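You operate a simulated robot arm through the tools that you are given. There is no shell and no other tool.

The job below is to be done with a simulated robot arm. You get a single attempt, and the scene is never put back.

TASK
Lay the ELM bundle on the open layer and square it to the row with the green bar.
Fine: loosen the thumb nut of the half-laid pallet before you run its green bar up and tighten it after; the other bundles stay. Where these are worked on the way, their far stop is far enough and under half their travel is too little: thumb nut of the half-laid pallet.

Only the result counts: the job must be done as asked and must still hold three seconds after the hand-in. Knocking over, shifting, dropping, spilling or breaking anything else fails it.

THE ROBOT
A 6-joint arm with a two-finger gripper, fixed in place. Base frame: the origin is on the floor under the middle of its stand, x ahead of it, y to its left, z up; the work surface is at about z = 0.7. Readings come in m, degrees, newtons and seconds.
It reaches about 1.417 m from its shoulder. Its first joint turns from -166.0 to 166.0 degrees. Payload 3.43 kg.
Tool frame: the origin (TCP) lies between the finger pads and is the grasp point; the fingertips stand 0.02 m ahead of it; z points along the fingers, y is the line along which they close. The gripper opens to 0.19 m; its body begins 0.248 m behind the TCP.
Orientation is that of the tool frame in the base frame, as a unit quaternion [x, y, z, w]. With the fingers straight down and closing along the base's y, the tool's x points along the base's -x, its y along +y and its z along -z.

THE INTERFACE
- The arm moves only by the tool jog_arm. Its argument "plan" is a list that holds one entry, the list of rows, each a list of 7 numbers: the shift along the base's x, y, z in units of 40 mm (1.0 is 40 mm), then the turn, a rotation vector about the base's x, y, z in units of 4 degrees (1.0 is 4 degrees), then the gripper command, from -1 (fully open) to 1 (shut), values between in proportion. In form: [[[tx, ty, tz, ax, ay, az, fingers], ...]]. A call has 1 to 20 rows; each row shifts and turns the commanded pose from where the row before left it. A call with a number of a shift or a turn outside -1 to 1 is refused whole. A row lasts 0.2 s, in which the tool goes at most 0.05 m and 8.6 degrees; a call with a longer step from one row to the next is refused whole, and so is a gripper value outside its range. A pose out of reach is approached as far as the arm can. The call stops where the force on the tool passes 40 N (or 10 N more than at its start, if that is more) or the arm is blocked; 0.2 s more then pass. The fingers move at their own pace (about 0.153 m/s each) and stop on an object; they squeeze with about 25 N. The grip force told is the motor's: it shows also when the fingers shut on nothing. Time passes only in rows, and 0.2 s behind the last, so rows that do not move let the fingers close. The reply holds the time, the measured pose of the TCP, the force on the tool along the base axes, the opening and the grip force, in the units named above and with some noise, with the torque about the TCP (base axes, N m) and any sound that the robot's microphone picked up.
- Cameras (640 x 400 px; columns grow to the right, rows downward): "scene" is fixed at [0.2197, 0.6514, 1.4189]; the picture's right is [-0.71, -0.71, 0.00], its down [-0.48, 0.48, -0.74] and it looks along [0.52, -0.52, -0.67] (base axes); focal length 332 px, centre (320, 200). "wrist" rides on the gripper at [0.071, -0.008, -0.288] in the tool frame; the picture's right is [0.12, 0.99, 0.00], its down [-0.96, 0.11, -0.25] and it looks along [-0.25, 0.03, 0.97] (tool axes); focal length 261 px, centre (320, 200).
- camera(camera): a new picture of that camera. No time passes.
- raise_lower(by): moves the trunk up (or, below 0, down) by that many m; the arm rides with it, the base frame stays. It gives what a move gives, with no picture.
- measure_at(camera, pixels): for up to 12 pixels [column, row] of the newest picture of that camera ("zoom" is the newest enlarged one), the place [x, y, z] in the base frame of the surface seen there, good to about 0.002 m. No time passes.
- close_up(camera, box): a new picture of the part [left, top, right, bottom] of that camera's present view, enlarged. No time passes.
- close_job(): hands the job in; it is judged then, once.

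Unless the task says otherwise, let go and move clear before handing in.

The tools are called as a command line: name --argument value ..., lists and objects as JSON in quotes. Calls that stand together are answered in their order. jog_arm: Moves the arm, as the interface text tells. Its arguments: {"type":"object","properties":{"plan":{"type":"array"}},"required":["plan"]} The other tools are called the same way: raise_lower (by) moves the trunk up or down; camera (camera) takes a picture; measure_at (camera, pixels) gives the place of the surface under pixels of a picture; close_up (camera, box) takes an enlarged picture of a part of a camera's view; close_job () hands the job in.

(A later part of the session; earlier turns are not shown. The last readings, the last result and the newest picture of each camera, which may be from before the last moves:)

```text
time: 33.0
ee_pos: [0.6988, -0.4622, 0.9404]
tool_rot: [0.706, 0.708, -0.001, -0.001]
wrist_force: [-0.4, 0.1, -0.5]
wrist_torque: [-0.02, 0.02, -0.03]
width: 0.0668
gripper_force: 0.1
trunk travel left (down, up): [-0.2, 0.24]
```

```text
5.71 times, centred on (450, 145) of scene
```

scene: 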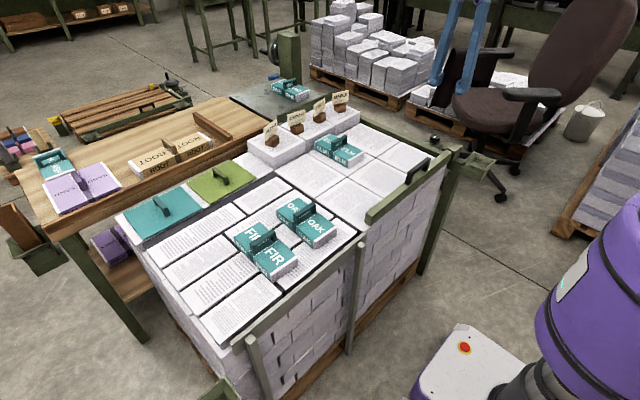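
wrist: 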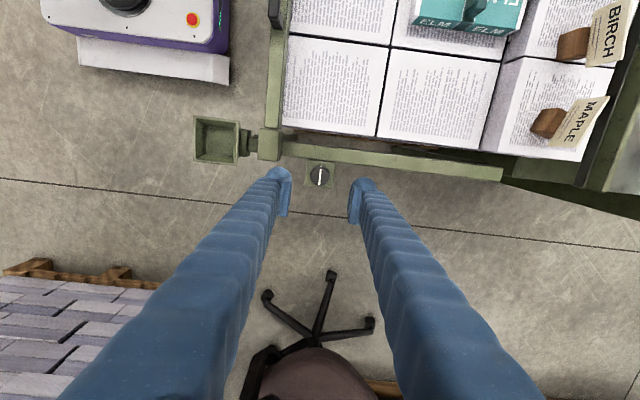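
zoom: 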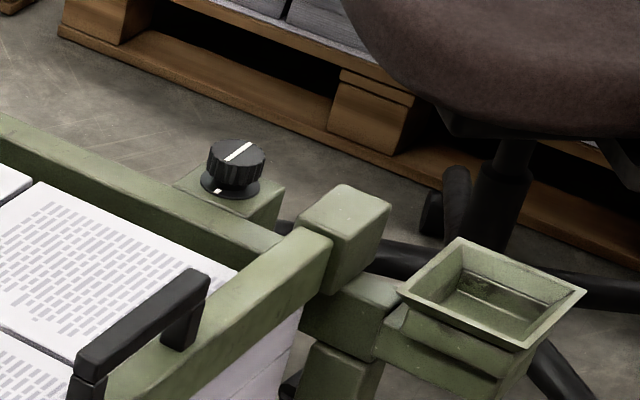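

The nut's white line is at its mark. Its centre is about (0.6995, -0.4715), with a radius of about 0.019 and its top at z 0.728. The block and rail tops are at z 0.701. I'll align and descend to TCP z≈0.727, so the tips end up at about 0.707.

jog_arm --plan '[[[0.02, -0.23, 0, 0, 0, 0, 0.3], [0, 0, -0.9, 0, 0, 0, 0.3], [0, 0, -1, 0, 0, 0, 0.3], [0, 0, -1, 0, 0, 0, 0.3], [0, 0, -1, 0, 0, 0, 0.3], [0, 0, -0.7, 0, 0, 0, 0.3], [0, 0, 0, 0, 0, 0, 0.3]]]'

camera --camera "wrist"

close_up --camera "wrist" --box '[260, 130, 380, 230]'

close_up --camera "scene" --box '[390, 90, 490, 165]'

```text
time: 34.6
ee_pos: [0.7003, -0.4752, 0.7567]
tool_rot: [0.707, 0.707, 0.0, 0.0]
wrist_force: [0.5, 0.2, -0.4]
wrist_torque: [0.04, 0.03, -0.01]
width: 0.0667
gripper_force: 0.0
trunk travel left (down, up): [-0.2, 0.24]
```

```text
taken
```

wrist: 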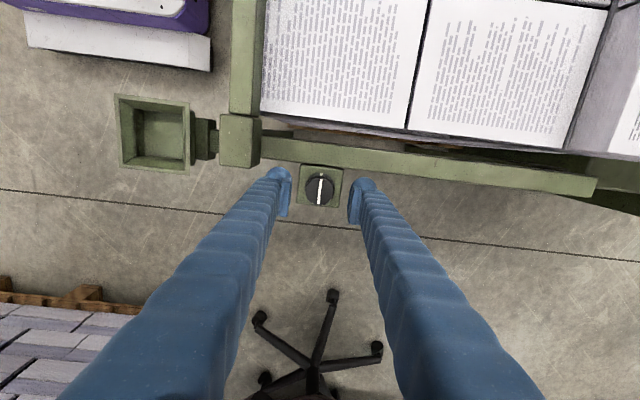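

```text
4.00 times, centred on (320, 180) of wrist
```

zoom: 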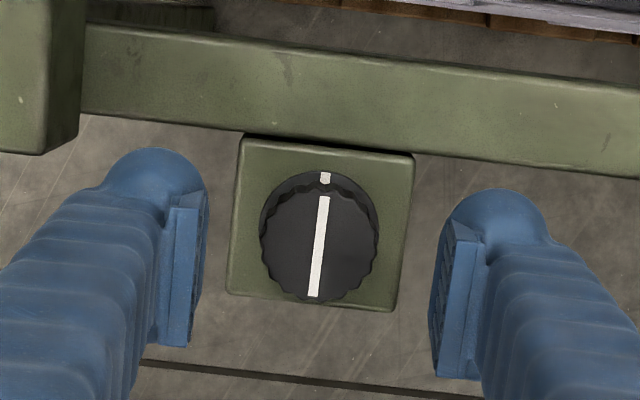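

```text
5.33 times, centred on (440, 128) of scene
```

zoom: 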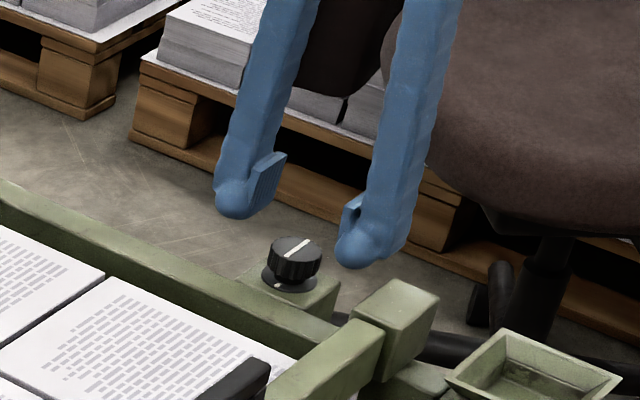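

The view is closer now, so I'll remeasure the nut's top for centring before the last descent.

close_up --camera "wrist" --box '[288, 160, 352, 210]'

measure_at --camera "zoom" --pixels '[[320, 275], [210, 270], [425, 285], [330, 170], [305, 370], [330, 140], [210, 220], [430, 240]]'

```text
8.00 times, centred on (320, 185) of wrist
```

zoom: 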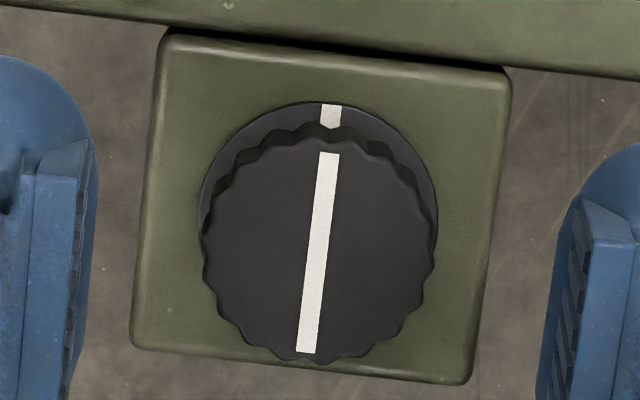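

```text
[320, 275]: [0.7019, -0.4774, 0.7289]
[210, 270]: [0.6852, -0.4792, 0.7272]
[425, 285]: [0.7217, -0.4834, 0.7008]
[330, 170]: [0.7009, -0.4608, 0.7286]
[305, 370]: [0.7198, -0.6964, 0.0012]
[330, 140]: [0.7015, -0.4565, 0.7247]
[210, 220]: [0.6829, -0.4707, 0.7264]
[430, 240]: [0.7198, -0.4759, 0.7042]
```

The nut's centre is about (0.7015, -0.473) and the tool is within 2 mm of it. I'll descend 30 mm and close gently on the nut.

jog_arm --plan '[[[0.02, 0.05, -0.4, 0, 0, 0, 0.3], [0, 0, -0.35, 0, 0, 0, 0.3], [0, 0, 0, 0, 0, 0, 0.3], [0, 0, 0, 0, 0, 0, 0.5], [0, 0, 0, 0, 0, 0, 0.8], [0, 0, 0, 0, 0, 0, 1], [0, 0, 0, 0, 0, 0, 1]]]'

close_up --camera "wrist" --box '[260, 130, 380, 230]'

close_up --camera "scene" --box '[390, 90, 490, 165]'

```text
time: 36.2
ee_pos: [0.7008, -0.4708, 0.7254]
tool_rot: [0.707, 0.708, -0.001, -0.002]
wrist_force: [-19.4, -3.1, -3.1]
wrist_torque: [-0.11, 0.2, 0.01]
width: 0.0365
gripper_force: 44.8
trunk travel left (down, up): [-0.2, 0.24]
```

```text
4.00 times, centred on (320, 180) of wrist
```

zoom: 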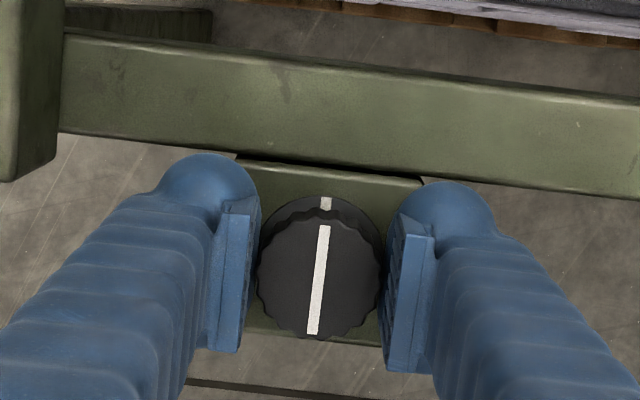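

```text
5.33 times, centred on (440, 128) of scene
```

zoom: 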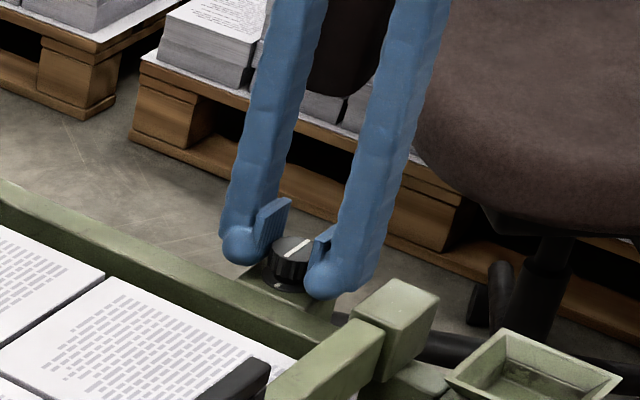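

The pads hold the nut, but a 19 N side load along -x shows the tool sits slightly too far +x. I'll ease 1.5 mm toward -x to relieve it.

jog_arm --plan '[[[-0.03, 0, 0, 0, 0, 0, 1], [0, 0, 0, 0, 0, 0, 1]]]'

```text
time: 36.8
ee_pos: [0.7, -0.4714, 0.726]
tool_rot: [0.707, 0.707, 0.0, 0.0]
wrist_force: [-16.5, -0.5, -0.9]
wrist_torque: [0.16, 0.08, 0.01]
width: 0.0366
gripper_force: 44.9
trunk travel left (down, up): [-0.2, 0.24]
```

jog_arm --plan '[[[-0.05, 0, 0, 0, 0, 0, 1], [0, 0, 0, 0, 0, 0, 1]]]'

close_up --camera "wrist" --box '[260, 130, 380, 230]'

```text
time: 37.4
ee_pos: [0.7004, -0.4701, 0.7271]
tool_rot: [0.707, 0.707, 0.0, 0.002]
wrist_force: [-0.7, -8.6, -4.8]
wrist_torque: [-0.2, -0.11, 0.02]
width: 0.0366
gripper_force: 45.1
trunk travel left (down, up): [-0.2, 0.24]
```

```text
4.00 times, centred on (320, 180) of wrist
```

zoom: 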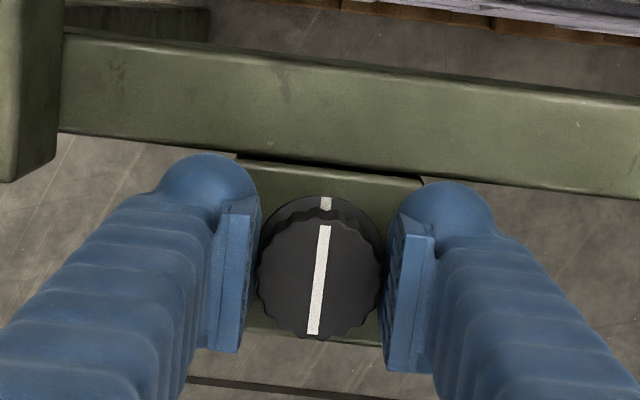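

The side load is gone. I'll try turning the nut counter-clockwise (seen from above) by 20° and check the torque and the white line.

jog_arm --plan '[[[0, 0, 0, 0, 0, 0.5, 1], [0, 0, 0, 0, 0, 1, 1], [0, 0, 0, 0, 0, 1, 1], [0, 0, 0, 0, 0, 1, 1], [0, 0, 0, 0, 0, 1, 1], [0, 0, 0, 0, 0, 0.5, 1], [0, 0, 0, 0, 0, 0, 1]]]'

camera --camera "wrist"

close_up --camera "wrist" --box '[260, 130, 380, 230]'

```text
time: 39.0
ee_pos: [0.6986, -0.4711, 0.726]
tool_rot: [0.572, 0.82, 0.001, 0.0]
wrist_force: [2.4, -24.1, 5.6]
wrist_torque: [-0.24, 0.02, -0.01]
width: 0.0363
gripper_force: 44.6
trunk travel left (down, up): [-0.2, 0.24]
```

```text
taken
```

wrist: 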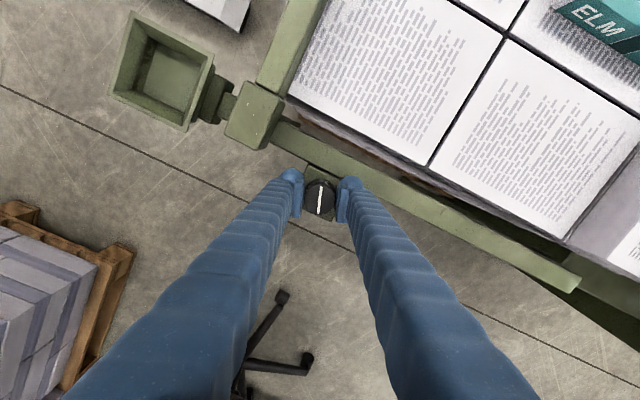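

```text
4.00 times, centred on (320, 180) of wrist
```

zoom: 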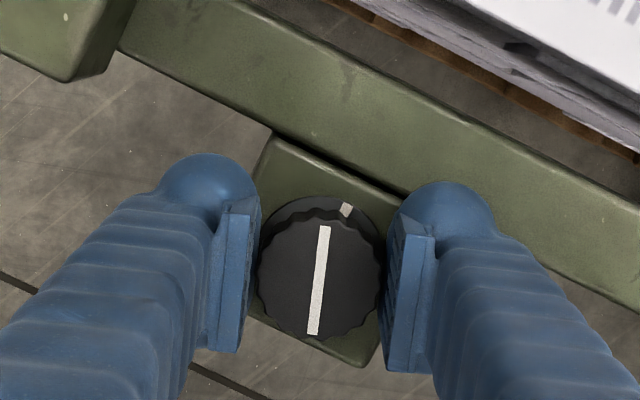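

The nut turned with the gripper: the base mark is now about 20° off the line. A -24 N y-load has built up, so I'll shift -y slightly and turn on another 20°.

jog_arm --plan '[[[0, -0.07, 0, 0, 0, 0, 1], [0, 0, 0, 0, 0, 0, 1]]]'

jog_arm --plan '[[[0, 0, 0, 0, 0, 0.5, 1], [0, 0, 0, 0, 0, 1, 1], [0, 0, 0, 0, 0, 1, 1], [0, 0, 0, 0, 0, 1, 1], [0, 0, 0, 0, 0, 1, 1], [0, 0, 0, 0, 0, 0.5, 1], [0, 0, 0, 0, 0, 0, 1]]]'

close_up --camera "wrist" --box '[260, 130, 380, 230]'

```text
time: 39.6
ee_pos: [0.6982, -0.4706, 0.7264]
tool_rot: [0.573, 0.82, 0.001, 0.0]
wrist_force: [8.7, -0.3, 10.8]
wrist_torque: [0.42, 0.01, 0.01]
width: 0.0364
gripper_force: 44.5
trunk travel left (down, up): [-0.2, 0.24]
```

```text
time: 41.2
ee_pos: [0.6992, -0.4722, 0.7264]
tool_rot: [0.422, 0.906, 0.0, -0.001]
wrist_force: [8.1, 22.6, -0.6]
wrist_torque: [0.22, -0.1, 0.02]
width: 0.0364
gripper_force: 45.2
trunk travel left (down, up): [-0.2, 0.24]
```

```text
4.00 times, centred on (320, 180) of wrist
```

zoom: 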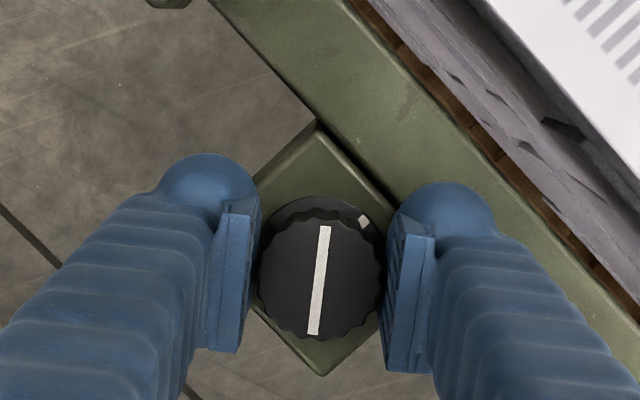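

The nut is at about 40° and turning freely, with torque near zero. I'll ease +y and continue.

jog_arm --plan '[[[-0.02, 0.05, 0, 0, 0, 0, 1], [0, 0, 0, 0, 0, 0.5, 1], [0, 0, 0, 0, 0, 1, 1], [0, 0, 0, 0, 0, 1, 1], [0, 0, 0, 0, 0, 1, 1], [0, 0, 0, 0, 0, 1, 1], [0, 0, 0, 0, 0, 0.5, 1], [0, 0, 0, 0, 0, 0, 1]]]'

close_up --camera "wrist" --box '[260, 130, 380, 230]'

```text
time: 43.0
ee_pos: [0.6984, -0.4718, 0.7259]
tool_rot: [0.259, 0.966, 0.002, 0.0]
wrist_force: [-0.7, 0.9, -1.2]
wrist_torque: [0.11, 0.17, 0.02]
width: 0.0362
gripper_force: 45.7
trunk travel left (down, up): [-0.2, 0.24]
```

```text
4.00 times, centred on (320, 180) of wrist
```

zoom: 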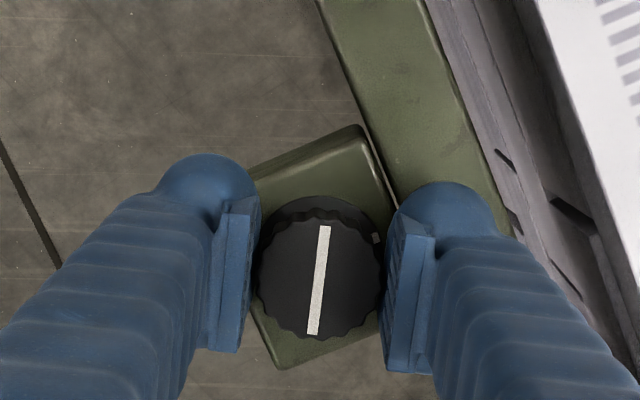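

At about 60° the nut still follows with no side load. I'll continue another 20°.

jog_arm --plan '[[[0, 0, 0, 0, 0, 0.5, 1], [0, 0, 0, 0, 0, 1, 1], [0, 0, 0, 0, 0, 1, 1], [0, 0, 0, 0, 0, 1, 1], [0, 0, 0, 0, 0, 1, 1], [0, 0, 0, 0, 0, 0.5, 1], [0, 0, 0, 0, 0, 0, 1]]]'

close_up --camera "wrist" --box '[260, 130, 380, 230]'

```text
time: 44.6
ee_pos: [0.6975, -0.4732, 0.7258]
tool_rot: [0.086, 0.996, 0.0, 0.0]
wrist_force: [-5.0, -25.1, -6.9]
wrist_torque: [-0.28, -0.02, -0.04]
width: 0.0365
gripper_force: 45.1
trunk travel left (down, up): [-0.2, 0.24]
```

```text
4.00 times, centred on (320, 180) of wrist
```

zoom: 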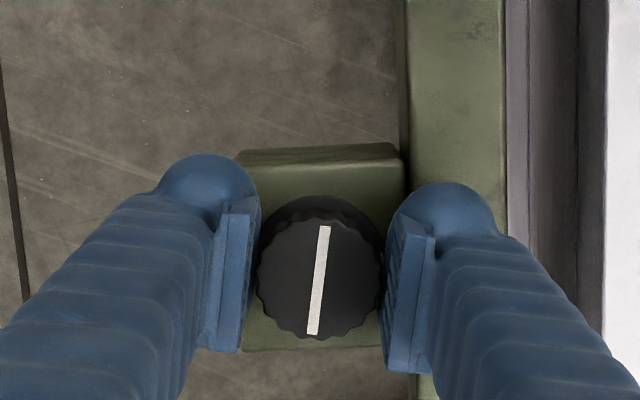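

At about 80° it's still following. I'll relieve the -y load and continue 20° more.

jog_arm --plan '[[[-0.01, -0.06, 0, 0, 0, 0, 1], [0, 0, 0, 0, 0, 0.5, 1], [0, 0, 0, 0, 0, 1, 1], [0, 0, 0, 0, 0, 1, 1], [0, 0, 0, 0, 0, 1, 1], [0, 0, 0, 0, 0, 1, 1], [0, 0, 0, 0, 0, 0.5, 1], [0, 0, 0, 0, 0, 0, 1]]]'

close_up --camera "wrist" --box '[260, 130, 380, 230]'

```text
time: 46.4
ee_pos: [0.6984, -0.4758, 0.7269]
tool_rot: [-0.088, 0.996, 0.0, 0.0]
wrist_force: [-4.5, -21.0, -2.4]
wrist_torque: [-0.19, 0.06, -0.57]
width: 0.0367
gripper_force: 45.2
trunk travel left (down, up): [-0.2, 0.24]
```

```text
4.00 times, centred on (320, 180) of wrist
```

zoom: 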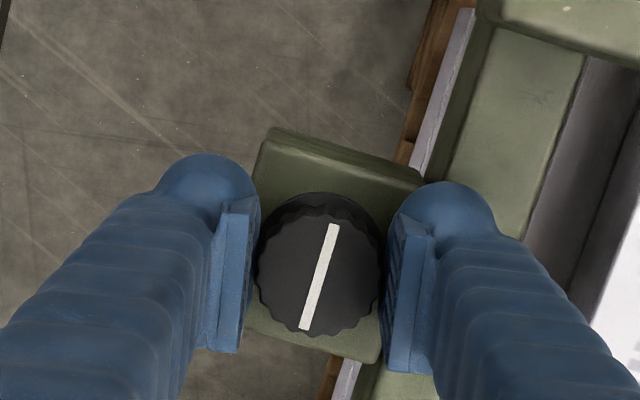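

The torque jumped to -0.57 N·m and the white line lagged the gripper by about 8–10°, so the nut is on its far stop at about 90°. I'll open, rise and look.

jog_arm --plan '[[[0, 0, 0, 0, 0, 0, 0.5], [0, 0, 0, 0, 0, 0, 0.3], [0, 0, 0, 0, 0, 0, 0.3], [0, 0, 0.4, 0, 0, 0, 0.3], [0, 0, 1, 0, 0, 0, 0.3], [0, 0, 1, 0, 0, 0, 0.3], [0, 0, 1, 0, 0, 0, 0.3], [0, 0, 0, 0, 0, 0, 0.3]]]'

camera --camera "wrist"

close_up --camera "scene" --box '[390, 90, 490, 165]'

```text
time: 48.2
ee_pos: [0.6984, -0.4765, 0.8626]
tool_rot: [-0.088, 0.996, 0.0, -0.001]
wrist_force: [-0.5, 1.1, 0.9]
wrist_torque: [0.02, 0.0, 0.05]
width: 0.0665
gripper_force: 0.1
trunk travel left (down, up): [-0.2, 0.24]
```

```text
taken
```

wrist: 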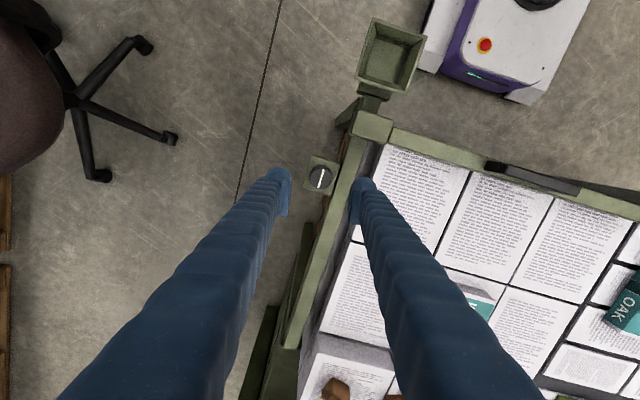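

```text
5.33 times, centred on (440, 128) of scene
```

zoom: 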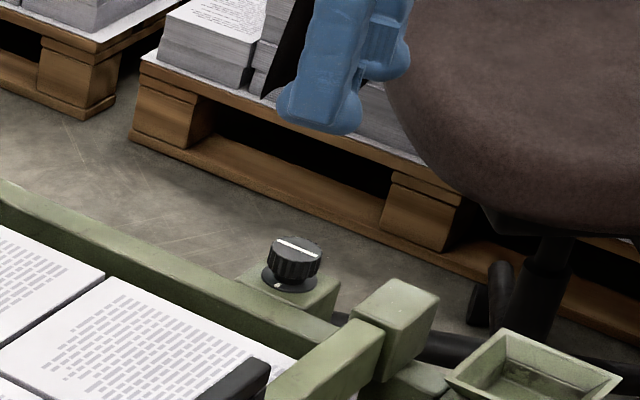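

The nut's line is now at right angles to its mark, so it's loosened. I'll move to above the bar's handle at about (0.608, -0.178) while turning +80°, so the fingers close along x.

jog_arm --plan '[[[0, 0.2, 0.5, 0, 0, 1, 0.3], [0, 0.3, 0.5, 0, 0, 1, 0.3], [-0.1, 0.4, 0, 0, 0, 1, 0.3], [-0.1, 0.4, 0, 0, 0, 1, 0.3], [-0.1, 0.4, 0, 0, 0, 1, 0.3], [-0.1, 0.4, 0, 0, 0, 1, 0.3], [-0.1, 0.4, 0, 0, 0, 1, 0.3], [-0.1, 0.4, 0, 0, 0, 1, 0.3], [-0.1, 0.4, 0, 0, 0, 1, 0.3], [-0.1, 0.4, 0, 0, 0, 1, 0.3], [-0.15, 0.4, 0, 0, 0, 1, 0.3], [-0.15, 0.4, 0, 0, 0, 1, 0.3], [-0.15, 0.4, 0, 0, 0, 1, 0.3], [-0.15, 0.4, 0, 0, 0, 1, 0.3], [-0.15, 0.4, 0, 0, 0, 1, 0.3], [-0.15, 0.4, 0, 0, 0, 1, 0.3], [-0.15, 0.4, 0, 0, 0, 1, 0.3], [-0.15, 0.4, 0, 0, 0, 1, 0.3], [-0.15, 0.4, 0, 0, 0, 1, 0.3], [-0.1, 0.2, 0, 0, 0, 1, 0.3]]]'

camera --camera "wrist"

camera --camera "scene"

```text
time: 52.4
ee_pos: [0.6079, -0.1726, 0.9028]
tool_rot: [0.708, -0.706, 0.0, 0.0]
wrist_force: [-0.5, 0.4, 0.5]
wrist_torque: [-0.04, 0.03, -0.02]
width: 0.0663
gripper_force: 0.0
trunk travel left (down, up): [-0.2, 0.24]
```

```text
taken
```

wrist: 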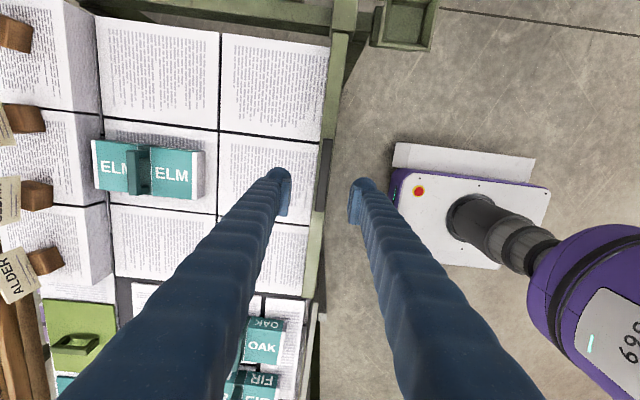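

```text
taken
```

scene: 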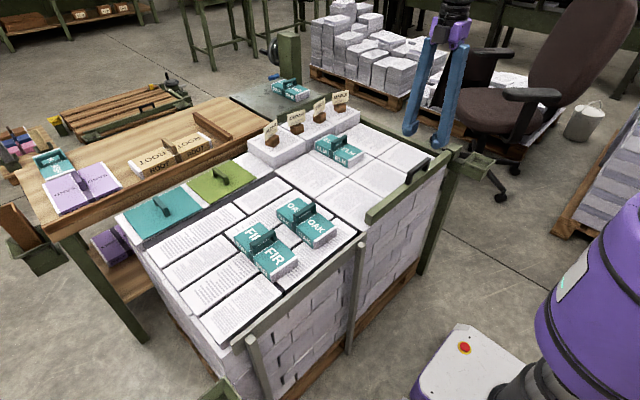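

The handle is between the fingers at about wrist (323,180). I'll measure it and the bar.

close_up --camera "wrist" --box '[270, 100, 380, 230]'

measure_at --camera "zoom" --pixels '[[330, 150], [320, 200], [310, 250], [300, 300], [290, 350], [340, 100], [270, 360], [285, 340]]'

```text
3.08 times, centred on (325, 165) of wrist
```

zoom: 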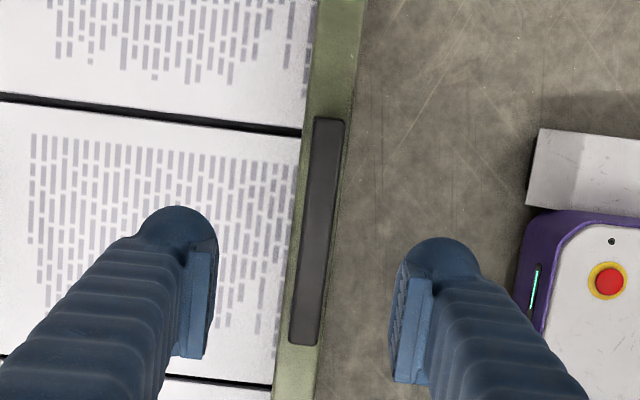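

```text
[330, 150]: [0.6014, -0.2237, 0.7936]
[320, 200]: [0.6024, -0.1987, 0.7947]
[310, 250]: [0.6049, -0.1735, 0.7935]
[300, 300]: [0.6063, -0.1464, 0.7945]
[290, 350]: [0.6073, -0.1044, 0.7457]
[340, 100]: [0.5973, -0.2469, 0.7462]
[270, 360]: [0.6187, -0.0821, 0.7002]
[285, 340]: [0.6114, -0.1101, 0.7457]
```

The handle is centred at about (0.6025, -0.178) with its top at z 0.794. I'll shift slightly, descend to TCP z≈0.78 and close on it.

jog_arm --plan '[[[-0.13, -0.1, 0, 0, 0, 0, 0.3], [0, 0, -0.8, 0, 0, 0, 0.3], [0, 0, -0.9, 0, 0, 0, 0.3], [0, 0, -0.8, 0, 0, 0, 0.3], [0, 0, -0.55, 0, 0, 0, 0.3], [0, 0, 0, 0, 0, 0, 0.3]]]'

camera --camera "wrist"

close_up --camera "scene" --box '[360, 110, 480, 200]'

```text
time: 53.8
ee_pos: [0.6016, -0.1788, 0.7821]
tool_rot: [0.708, -0.706, 0.0, 0.001]
wrist_force: [0.3, -0.1, 0.3]
wrist_torque: [0.01, 0.01, 0.04]
width: 0.0664
gripper_force: 0.1
trunk travel left (down, up): [-0.2, 0.24]
```

```text
taken
```

wrist: 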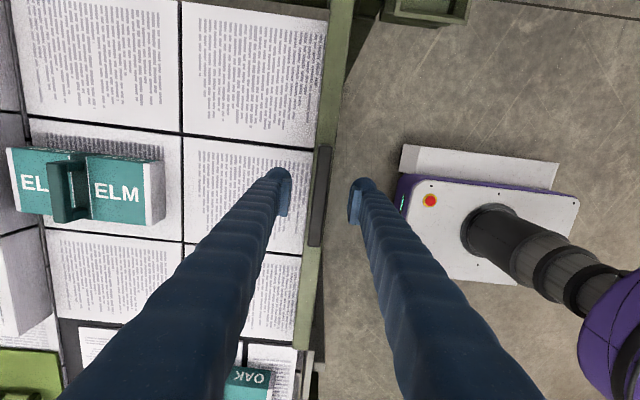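

```text
4.44 times, centred on (420, 155) of scene
```

zoom: 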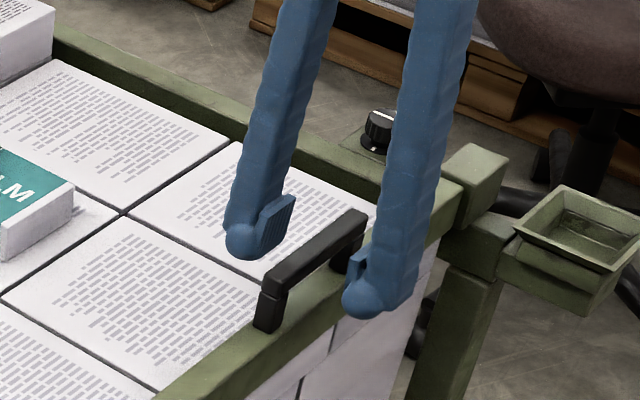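

The fingers straddle the handle bar. I'll close on it.

jog_arm --plan '[[[0, 0, 0, 0, 0, 0, 0.6], [0, 0, 0, 0, 0, 0, 0.9], [0, 0, 0, 0, 0, 0, 1], [0, 0, 0, 0, 0, 0, 1]]]'

camera --camera "wrist"

```text
time: 54.8
ee_pos: [0.6013, -0.179, 0.7805]
tool_rot: [0.708, -0.707, -0.001, 0.0]
wrist_force: [4.8, 1.5, -0.3]
wrist_torque: [0.0, -0.03, -0.03]
width: 0.0142
gripper_force: 44.9
trunk travel left (down, up): [-0.2, 0.24]
```

```text
taken
```

wrist: 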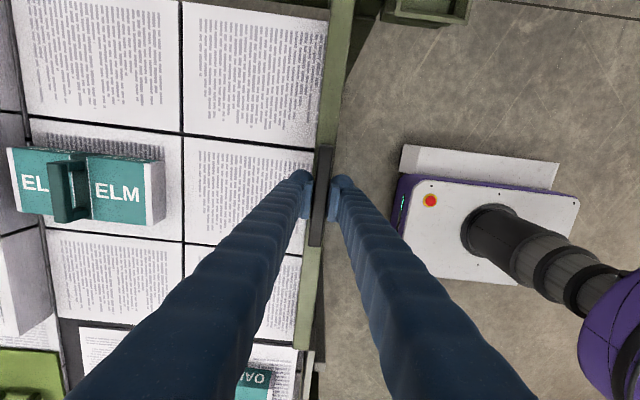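

The handle is gripped. I'll start with a 20 mm run along +x to feel the slide's resistance, and measure ELM's near end.

measure_at --camera "wrist" --pixels '[[142, 160], [145, 220], [157, 165], [162, 218], [320, 120], [300, 300], [330, 60], [340, 60], [308, 285], [322, 280]]'

jog_arm --plan '[[[0.1, 0, 0, 0, 0, 0, 1], [0.2, 0, 0, 0, 0, 0, 1], [0.2, 0, 0, 0, 0, 0, 1], [0, 0, 0, 0, 0, 0, 1]]]'

camera --camera "wrist"

camera --camera "scene"

```text
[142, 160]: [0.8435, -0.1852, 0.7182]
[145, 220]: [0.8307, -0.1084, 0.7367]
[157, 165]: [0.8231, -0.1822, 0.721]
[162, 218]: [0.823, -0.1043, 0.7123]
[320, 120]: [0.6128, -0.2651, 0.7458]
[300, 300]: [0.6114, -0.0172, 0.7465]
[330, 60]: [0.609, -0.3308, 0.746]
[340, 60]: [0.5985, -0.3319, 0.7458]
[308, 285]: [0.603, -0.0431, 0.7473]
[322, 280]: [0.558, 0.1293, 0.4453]
```

```text
time: 55.8
ee_pos: [0.6215, -0.1778, 0.7792]
tool_rot: [0.707, -0.707, 0.0, 0.001]
wrist_force: [-2.5, -10.8, -10.3]
wrist_torque: [-0.11, 0.04, -0.02]
width: 0.0124
gripper_force: 44.4
trunk travel left (down, up): [-0.2, 0.24]
```

```text
taken
```

wrist: 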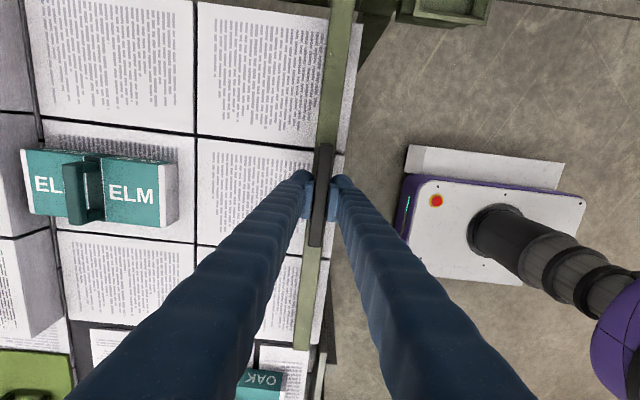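

```text
taken
```

scene: 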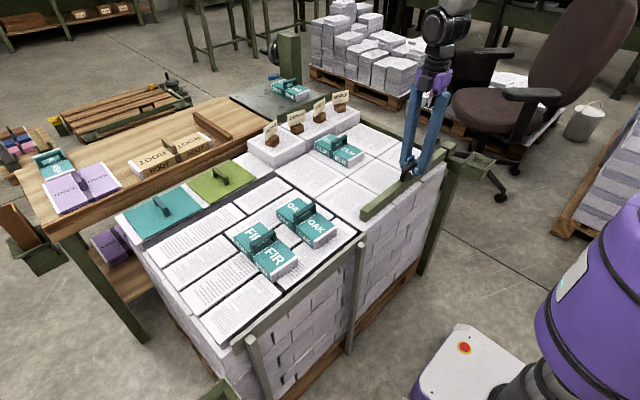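

The bar slides with the arm with only small forces. I'll measure the bar's front edge to know the distance left to ELM's rear face at x≈0.823.

close_up --camera "wrist" --box '[280, 60, 380, 130]'

measure_at --camera "zoom" --pixels '[[265, 250], [275, 250], [290, 250], [300, 250], [340, 250], [370, 250], [380, 250], [390, 250], [255, 250], [245, 250]]'

```text
5.71 times, centred on (330, 95) of wrist
```

zoom: 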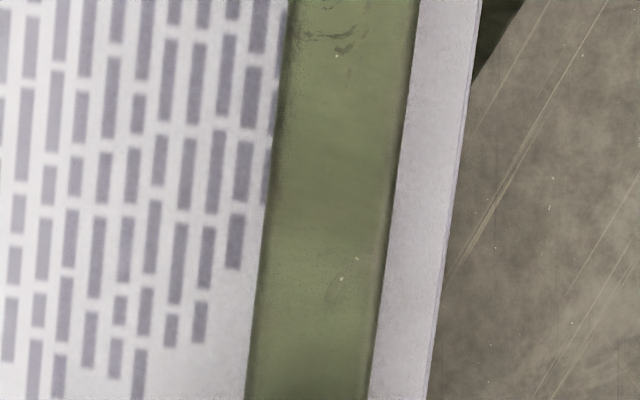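

```text
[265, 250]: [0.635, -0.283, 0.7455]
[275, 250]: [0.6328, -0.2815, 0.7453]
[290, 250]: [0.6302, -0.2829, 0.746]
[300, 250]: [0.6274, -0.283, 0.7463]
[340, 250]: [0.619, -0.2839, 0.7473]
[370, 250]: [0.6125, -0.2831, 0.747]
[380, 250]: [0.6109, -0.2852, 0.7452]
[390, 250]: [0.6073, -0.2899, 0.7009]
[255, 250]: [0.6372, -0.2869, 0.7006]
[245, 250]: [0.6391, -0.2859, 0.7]
```

The bar's front is 14.5 mm ahead of the TCP, so it should meet ELM at TCP x≈0.808. I'll ease the small y and z loads and run the bar to x≈0.795.

jog_arm --plan '[[[0.1, -0.03, -0.03, 0, 0, 0, 1], [0.3, 0, 0, 0, 0, 0, 1], [0.4, 0, 0, 0, 0, 0, 1], [0.4, 0, 0, 0, 0, 0, 1], [0.4, 0, 0, 0, 0, 0, 1], [0.3, 0, 0, 0, 0, 0, 1], [0.1, 0, 0, 0, 0, 0, 1], [0, 0, 0, 0, 0, 0, 1]]]'

camera --camera "wrist"

camera --camera "scene"

```text
time: 57.6
ee_pos: [0.7029, -0.1798, 0.7793]
tool_rot: [0.708, -0.706, -0.001, 0.001]
wrist_force: [-2.9, 8.1, -14.4]
wrist_torque: [0.23, -0.03, -0.49]
width: 0.0118
gripper_force: 45.1
trunk travel left (down, up): [-0.2, 0.24]
```

```text
taken
```

wrist: 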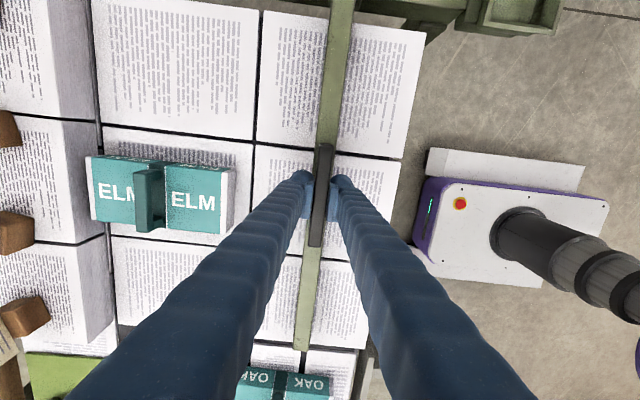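

```text
taken
```

scene: 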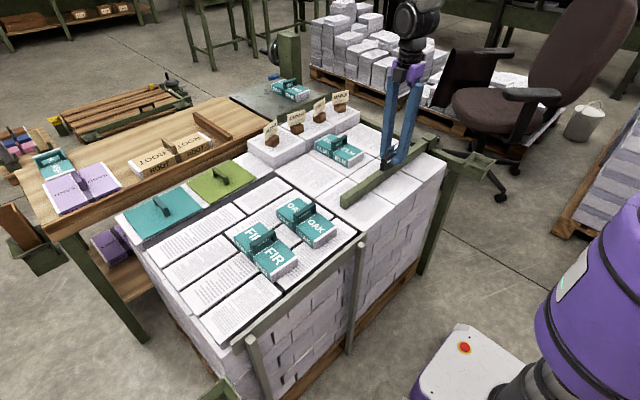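

The bar is moving well, with its front now at about x 0.717. I'll trim z and y slightly and run on to TCP x≈0.795, just short of ELM.

jog_arm --plan '[[[0, 0.03, -0.06, 0, 0, 0, 1], [0.2, 0, 0, 0, 0, 0, 1], [0.35, 0, 0, 0, 0, 0, 1], [0.4, 0, 0, 0, 0, 0, 1], [0.4, 0, 0, 0, 0, 0, 1], [0.4, 0, 0, 0, 0, 0, 1], [0.35, 0, 0, 0, 0, 0, 1], [0.15, 0, 0, 0, 0, 0, 1], [0, 0, 0, 0, 0, 0, 1]]]'

camera --camera "wrist"

camera --camera "scene"

```text
time: 59.6
ee_pos: [0.7918, -0.178, 0.7775]
tool_rot: [0.708, -0.706, 0.001, -0.001]
wrist_force: [-2.1, -1.8, 26.9]
wrist_torque: [0.09, 0.04, -0.17]
width: 0.0119
gripper_force: 44.5
trunk travel left (down, up): [-0.2, 0.24]
```

```text
taken
```

wrist: 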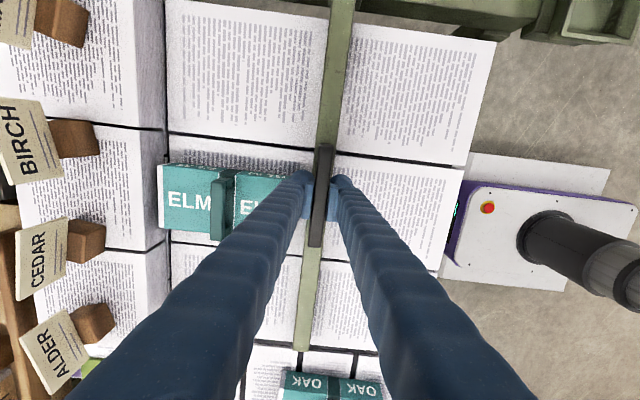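

```text
taken
```

scene: 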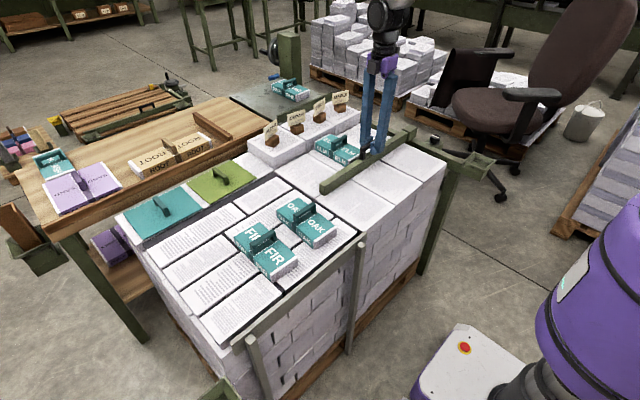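

The z load flipped to +27 N, so I'll lift 1.6 mm to relieve it. I'll also measure ELM's far end, the row face and the bar front.

jog_arm --plan '[[[0, 0, 0.04, 0, 0, 0, 1], [0, 0, 0, 0, 0, 0, 1]]]'

camera --camera "wrist"

close_up --camera "wrist" --box '[110, 110, 350, 260]'

close_up --camera "scene" --box '[260, 90, 440, 205]'

```text
time: 60.2
ee_pos: [0.7914, -0.1778, 0.7772]
tool_rot: [0.708, -0.707, -0.001, 0.0]
wrist_force: [2.4, -7.1, 18.5]
wrist_torque: [-0.26, -0.01, -0.09]
width: 0.0114
gripper_force: 45.1
trunk travel left (down, up): [-0.2, 0.24]
```

```text
taken
```

wrist: 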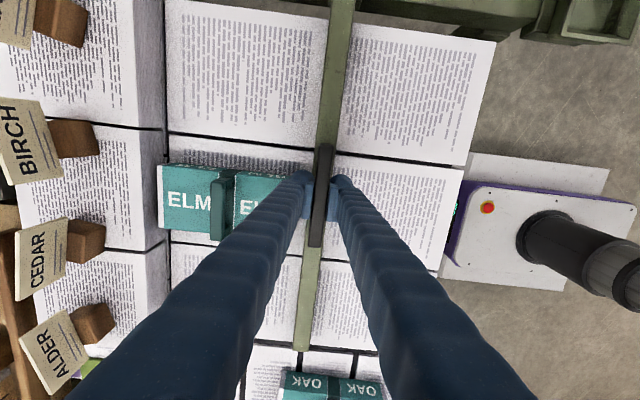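

```text
2.67 times, centred on (230, 185) of wrist
```

zoom: 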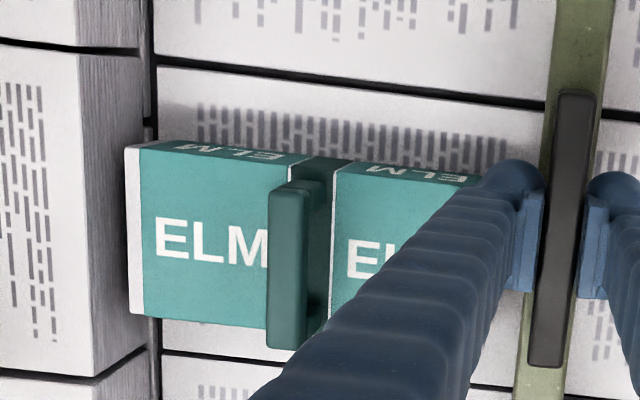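

```text
3.48 times, centred on (350, 148) of scene
```

zoom: 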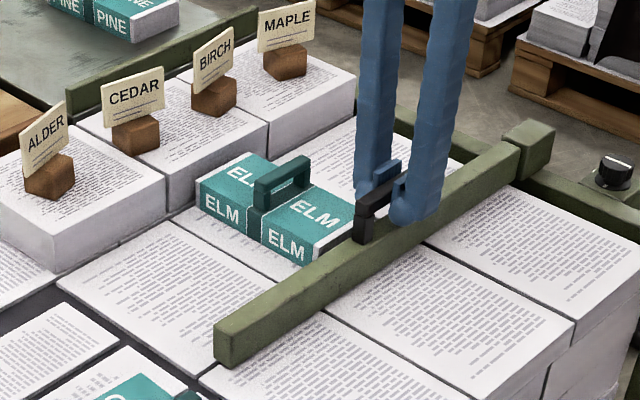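

The bar sits just short of ELM (scene zoom 320,250). I'll measure both remaining gaps before closing them gently.

measure_at --camera "zoom" --pixels '[[199, 186], [204, 198], [172, 190], [160, 180], [330, 232], [340, 243], [352, 240], [310, 258], [325, 262], [250, 152], [262, 148], [268, 130]]'

measure_at --camera "wrist" --pixels '[[158, 168], [160, 225], [162, 150], [164, 140], [166, 240], [163, 200], [150, 240], [327, 100], [304, 290], [316, 100]]'

```text
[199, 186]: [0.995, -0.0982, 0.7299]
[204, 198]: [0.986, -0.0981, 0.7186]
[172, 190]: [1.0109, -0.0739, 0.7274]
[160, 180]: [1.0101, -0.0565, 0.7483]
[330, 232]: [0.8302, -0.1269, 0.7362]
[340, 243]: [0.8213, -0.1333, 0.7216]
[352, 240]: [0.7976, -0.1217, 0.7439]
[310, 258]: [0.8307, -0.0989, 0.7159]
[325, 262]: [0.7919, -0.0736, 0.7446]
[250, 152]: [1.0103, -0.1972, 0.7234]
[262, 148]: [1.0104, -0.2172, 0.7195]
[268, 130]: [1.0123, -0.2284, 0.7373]
```

```text
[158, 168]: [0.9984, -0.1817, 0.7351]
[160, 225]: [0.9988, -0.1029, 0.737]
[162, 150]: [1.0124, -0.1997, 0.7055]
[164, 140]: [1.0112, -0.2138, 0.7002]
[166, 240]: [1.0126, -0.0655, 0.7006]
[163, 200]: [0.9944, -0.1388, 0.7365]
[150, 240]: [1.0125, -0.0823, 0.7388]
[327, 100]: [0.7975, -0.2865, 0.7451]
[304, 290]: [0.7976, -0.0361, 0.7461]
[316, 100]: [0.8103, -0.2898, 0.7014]
```

The gaps: bar to ELM is about 16 mm, and ELM to the row is about 13–15 mm. I'll trim z, advance 24 mm slowly, then re-measure.

jog_arm --plan '[[[0, 0.01, 0.03, 0, 0, 0, 1], [0.1, 0, 0, 0, 0, 0, 1], [0.1, 0, 0, 0, 0, 0, 1], [0.1, 0, 0, 0, 0, 0, 1], [0.1, 0, 0, 0, 0, 0, 1], [0.1, 0, 0, 0, 0, 0, 1], [0.1, 0, 0, 0, 0, 0, 1], [0, 0, 0, 0, 0, 0, 1]]]'

camera --camera "wrist"

close_up --camera "scene" --box '[280, 110, 400, 190]'

measure_at --camera "wrist" --pixels '[[170, 168], [172, 225], [176, 140], [176, 240], [327, 100], [304, 290]]'

```text
time: 62.0
ee_pos: [0.8166, -0.1772, 0.7787]
tool_rot: [0.708, -0.707, -0.002, 0.001]
wrist_force: [-3.4, -21.1, -20.4]
wrist_torque: [-0.26, -0.08, -0.02]
width: 0.0115
gripper_force: 45.2
trunk travel left (down, up): [-0.2, 0.24]
```

```text
taken
```

wrist: 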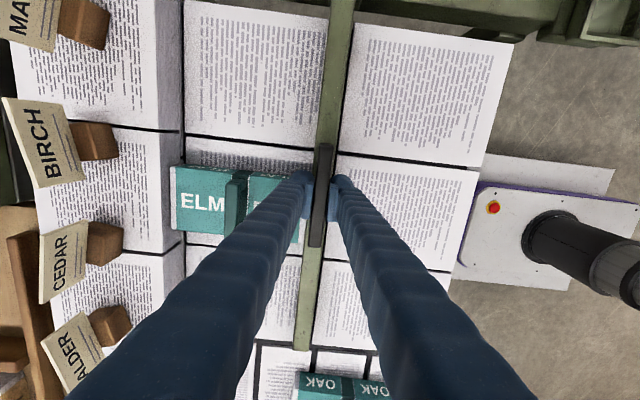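

```text
5.00 times, centred on (340, 150) of scene
```

zoom: 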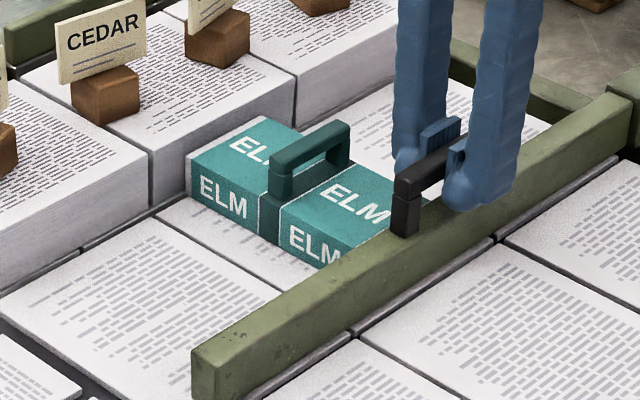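

```text
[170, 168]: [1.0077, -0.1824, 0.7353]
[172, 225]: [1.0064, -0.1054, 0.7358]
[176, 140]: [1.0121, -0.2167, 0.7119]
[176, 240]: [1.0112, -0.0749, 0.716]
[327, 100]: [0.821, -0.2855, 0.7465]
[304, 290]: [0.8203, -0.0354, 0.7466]
```

ELM is now moving with the bar: its far end is at x≈1.005–1.007 against the row at 1.012. I'll trim the y and z loads and advance 4 mm more.

jog_arm --plan '[[[0, -0.02, -0.015, 0, 0, 0, 1], [0.05, 0, 0, 0, 0, 0, 1], [0.05, 0, 0, 0, 0, 0, 1], [0, 0, 0, 0, 0, 0, 1]]]'

close_up --camera "wrist" --box '[130, 130, 250, 260]'

close_up --camera "scene" --box '[290, 110, 390, 170]'

```text
time: 63.0
ee_pos: [0.817, -0.1775, 0.7776]
tool_rot: [-0.707, 0.707, 0.003, -0.001]
wrist_force: [-23.7, -13.8, -19.8]
wrist_torque: [0.16, -0.04, -0.02]
width: 0.0115
gripper_force: 45.5
trunk travel left (down, up): [-0.2, 0.24]
```

```text
3.08 times, centred on (190, 195) of wrist
```

zoom: 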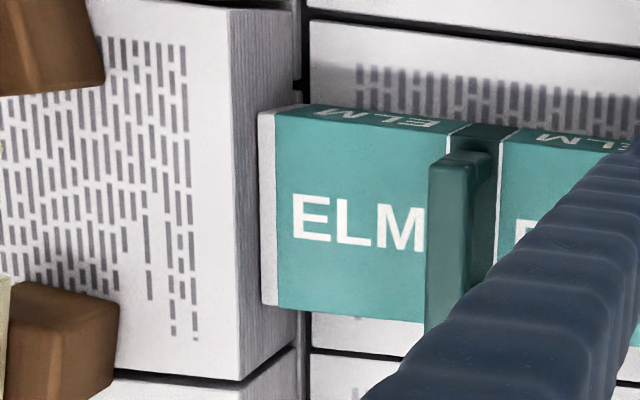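

```text
6.40 times, centred on (340, 140) of scene
```

zoom: 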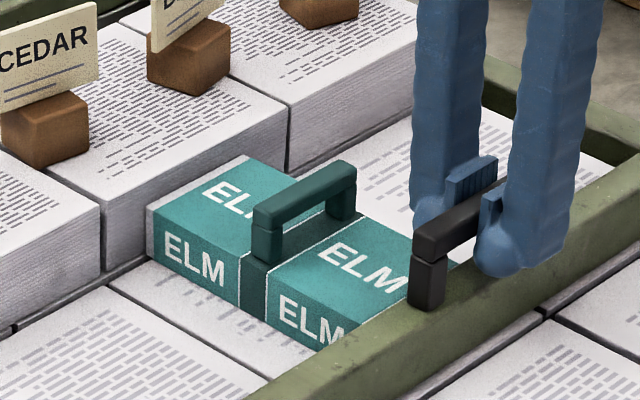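

The x force has risen to -24 N with almost no motion, so either ELM has met the row or the bar has met a stop. I'll measure the gap directly.

measure_at --camera "zoom" --pixels '[[156, 225], [152, 215], [160, 245], [140, 215], [132, 225], [120, 240], [146, 240], [148, 255], [240, 162], [230, 170], [248, 160], [255, 175]]'

close_up --camera "scene" --box '[300, 125, 340, 155]'

```text
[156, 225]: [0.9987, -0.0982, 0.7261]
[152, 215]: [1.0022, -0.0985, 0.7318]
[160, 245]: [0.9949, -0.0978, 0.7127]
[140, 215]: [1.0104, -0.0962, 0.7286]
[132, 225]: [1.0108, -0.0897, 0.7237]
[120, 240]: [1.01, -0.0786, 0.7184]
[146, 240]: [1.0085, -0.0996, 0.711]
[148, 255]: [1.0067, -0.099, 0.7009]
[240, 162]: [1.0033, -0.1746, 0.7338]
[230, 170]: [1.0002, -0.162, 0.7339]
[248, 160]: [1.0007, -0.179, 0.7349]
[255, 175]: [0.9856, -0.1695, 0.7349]
```

```text
13.33 times, centred on (320, 140) of scene
```

zoom: 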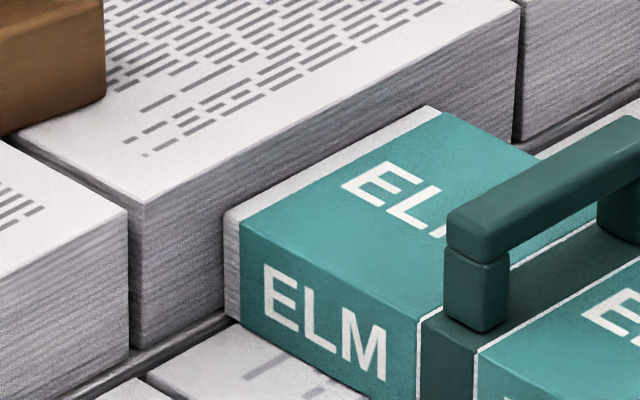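

measure_at --camera "zoom" --pixels '[[229, 225], [231, 225], [234, 225], [238, 228], [222, 225], [226, 225], [229, 280], [232, 280], [225, 280], [420, 112], [412, 112], [428, 112]]'

camera --camera "wrist"

measure_at --camera "wrist" --pixels '[[171, 168], [172, 180], [173, 195], [174, 210], [175, 225], [327, 100], [304, 290], [328, 120], [166, 180], [168, 210]]'

```text
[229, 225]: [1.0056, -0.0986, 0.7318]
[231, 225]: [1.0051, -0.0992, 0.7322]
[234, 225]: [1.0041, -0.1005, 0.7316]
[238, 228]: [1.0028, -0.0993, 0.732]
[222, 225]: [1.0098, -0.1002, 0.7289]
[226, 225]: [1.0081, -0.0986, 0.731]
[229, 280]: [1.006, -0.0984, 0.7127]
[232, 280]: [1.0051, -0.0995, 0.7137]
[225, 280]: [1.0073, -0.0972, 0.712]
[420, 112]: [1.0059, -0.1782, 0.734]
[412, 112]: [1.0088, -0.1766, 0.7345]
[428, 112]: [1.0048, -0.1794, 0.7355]
```

```text
taken
```

wrist: 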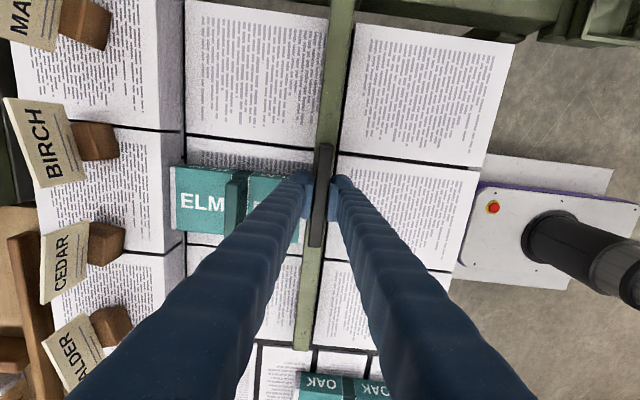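

```text
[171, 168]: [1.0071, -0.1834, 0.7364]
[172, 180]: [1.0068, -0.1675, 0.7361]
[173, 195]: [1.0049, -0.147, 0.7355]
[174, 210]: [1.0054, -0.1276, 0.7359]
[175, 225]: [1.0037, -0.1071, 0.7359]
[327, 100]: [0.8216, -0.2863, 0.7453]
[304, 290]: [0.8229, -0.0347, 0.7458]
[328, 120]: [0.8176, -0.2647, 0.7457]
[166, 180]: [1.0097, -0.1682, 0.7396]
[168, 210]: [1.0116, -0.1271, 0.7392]
```

The readings put ELM's far end at about 1.006 and the row at about 1.0105, so a gap of 2–4 mm may remain. I'll zoom tightly on both corners of that gap to be sure.

close_up --camera "scene" --box '[311, 138, 325, 152]'

measure_at --camera "zoom" --pixels '[[250, 100], [280, 100], [300, 100], [320, 100], [340, 100], [250, 200], [280, 200], [300, 200], [320, 200], [300, 300], [280, 330], [250, 340]]'

close_up --camera "wrist" --box '[160, 150, 184, 174]'

measure_at --camera "zoom" --pixels '[[100, 300], [200, 300], [250, 300], [280, 300], [300, 300], [320, 300], [350, 300], [400, 300], [300, 200], [350, 100], [300, 100], [250, 100]]'

```text
16.00 times, centred on (318, 145) of scene
```

zoom: 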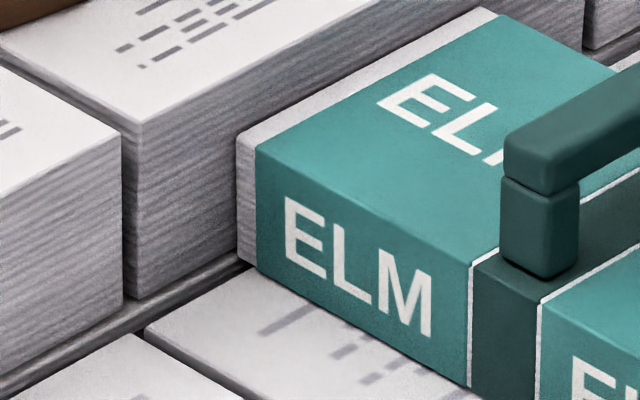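

```text
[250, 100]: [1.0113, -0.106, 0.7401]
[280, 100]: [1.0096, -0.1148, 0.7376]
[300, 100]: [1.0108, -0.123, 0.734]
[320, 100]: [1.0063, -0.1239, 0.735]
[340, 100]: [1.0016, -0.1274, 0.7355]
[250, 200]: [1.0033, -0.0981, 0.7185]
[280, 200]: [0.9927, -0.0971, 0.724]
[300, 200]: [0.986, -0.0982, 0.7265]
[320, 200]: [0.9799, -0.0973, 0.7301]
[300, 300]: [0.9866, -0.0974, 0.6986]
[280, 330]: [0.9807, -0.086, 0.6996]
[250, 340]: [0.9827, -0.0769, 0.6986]
```

```text
16.00 times, centred on (172, 162) of wrist
```

zoom: 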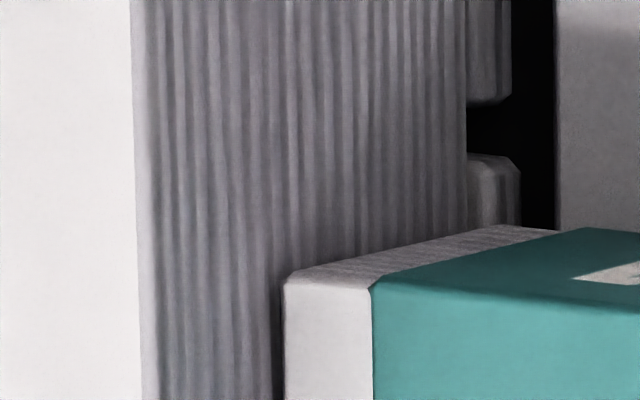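

```text
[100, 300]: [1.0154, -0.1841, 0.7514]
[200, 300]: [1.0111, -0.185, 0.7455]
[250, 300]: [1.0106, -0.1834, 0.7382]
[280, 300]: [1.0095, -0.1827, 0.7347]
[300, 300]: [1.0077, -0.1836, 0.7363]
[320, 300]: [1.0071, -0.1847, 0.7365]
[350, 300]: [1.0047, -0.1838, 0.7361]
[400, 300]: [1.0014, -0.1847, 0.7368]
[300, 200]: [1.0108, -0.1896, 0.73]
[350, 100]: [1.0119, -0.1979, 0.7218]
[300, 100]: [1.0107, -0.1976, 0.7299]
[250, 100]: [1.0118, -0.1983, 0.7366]
```

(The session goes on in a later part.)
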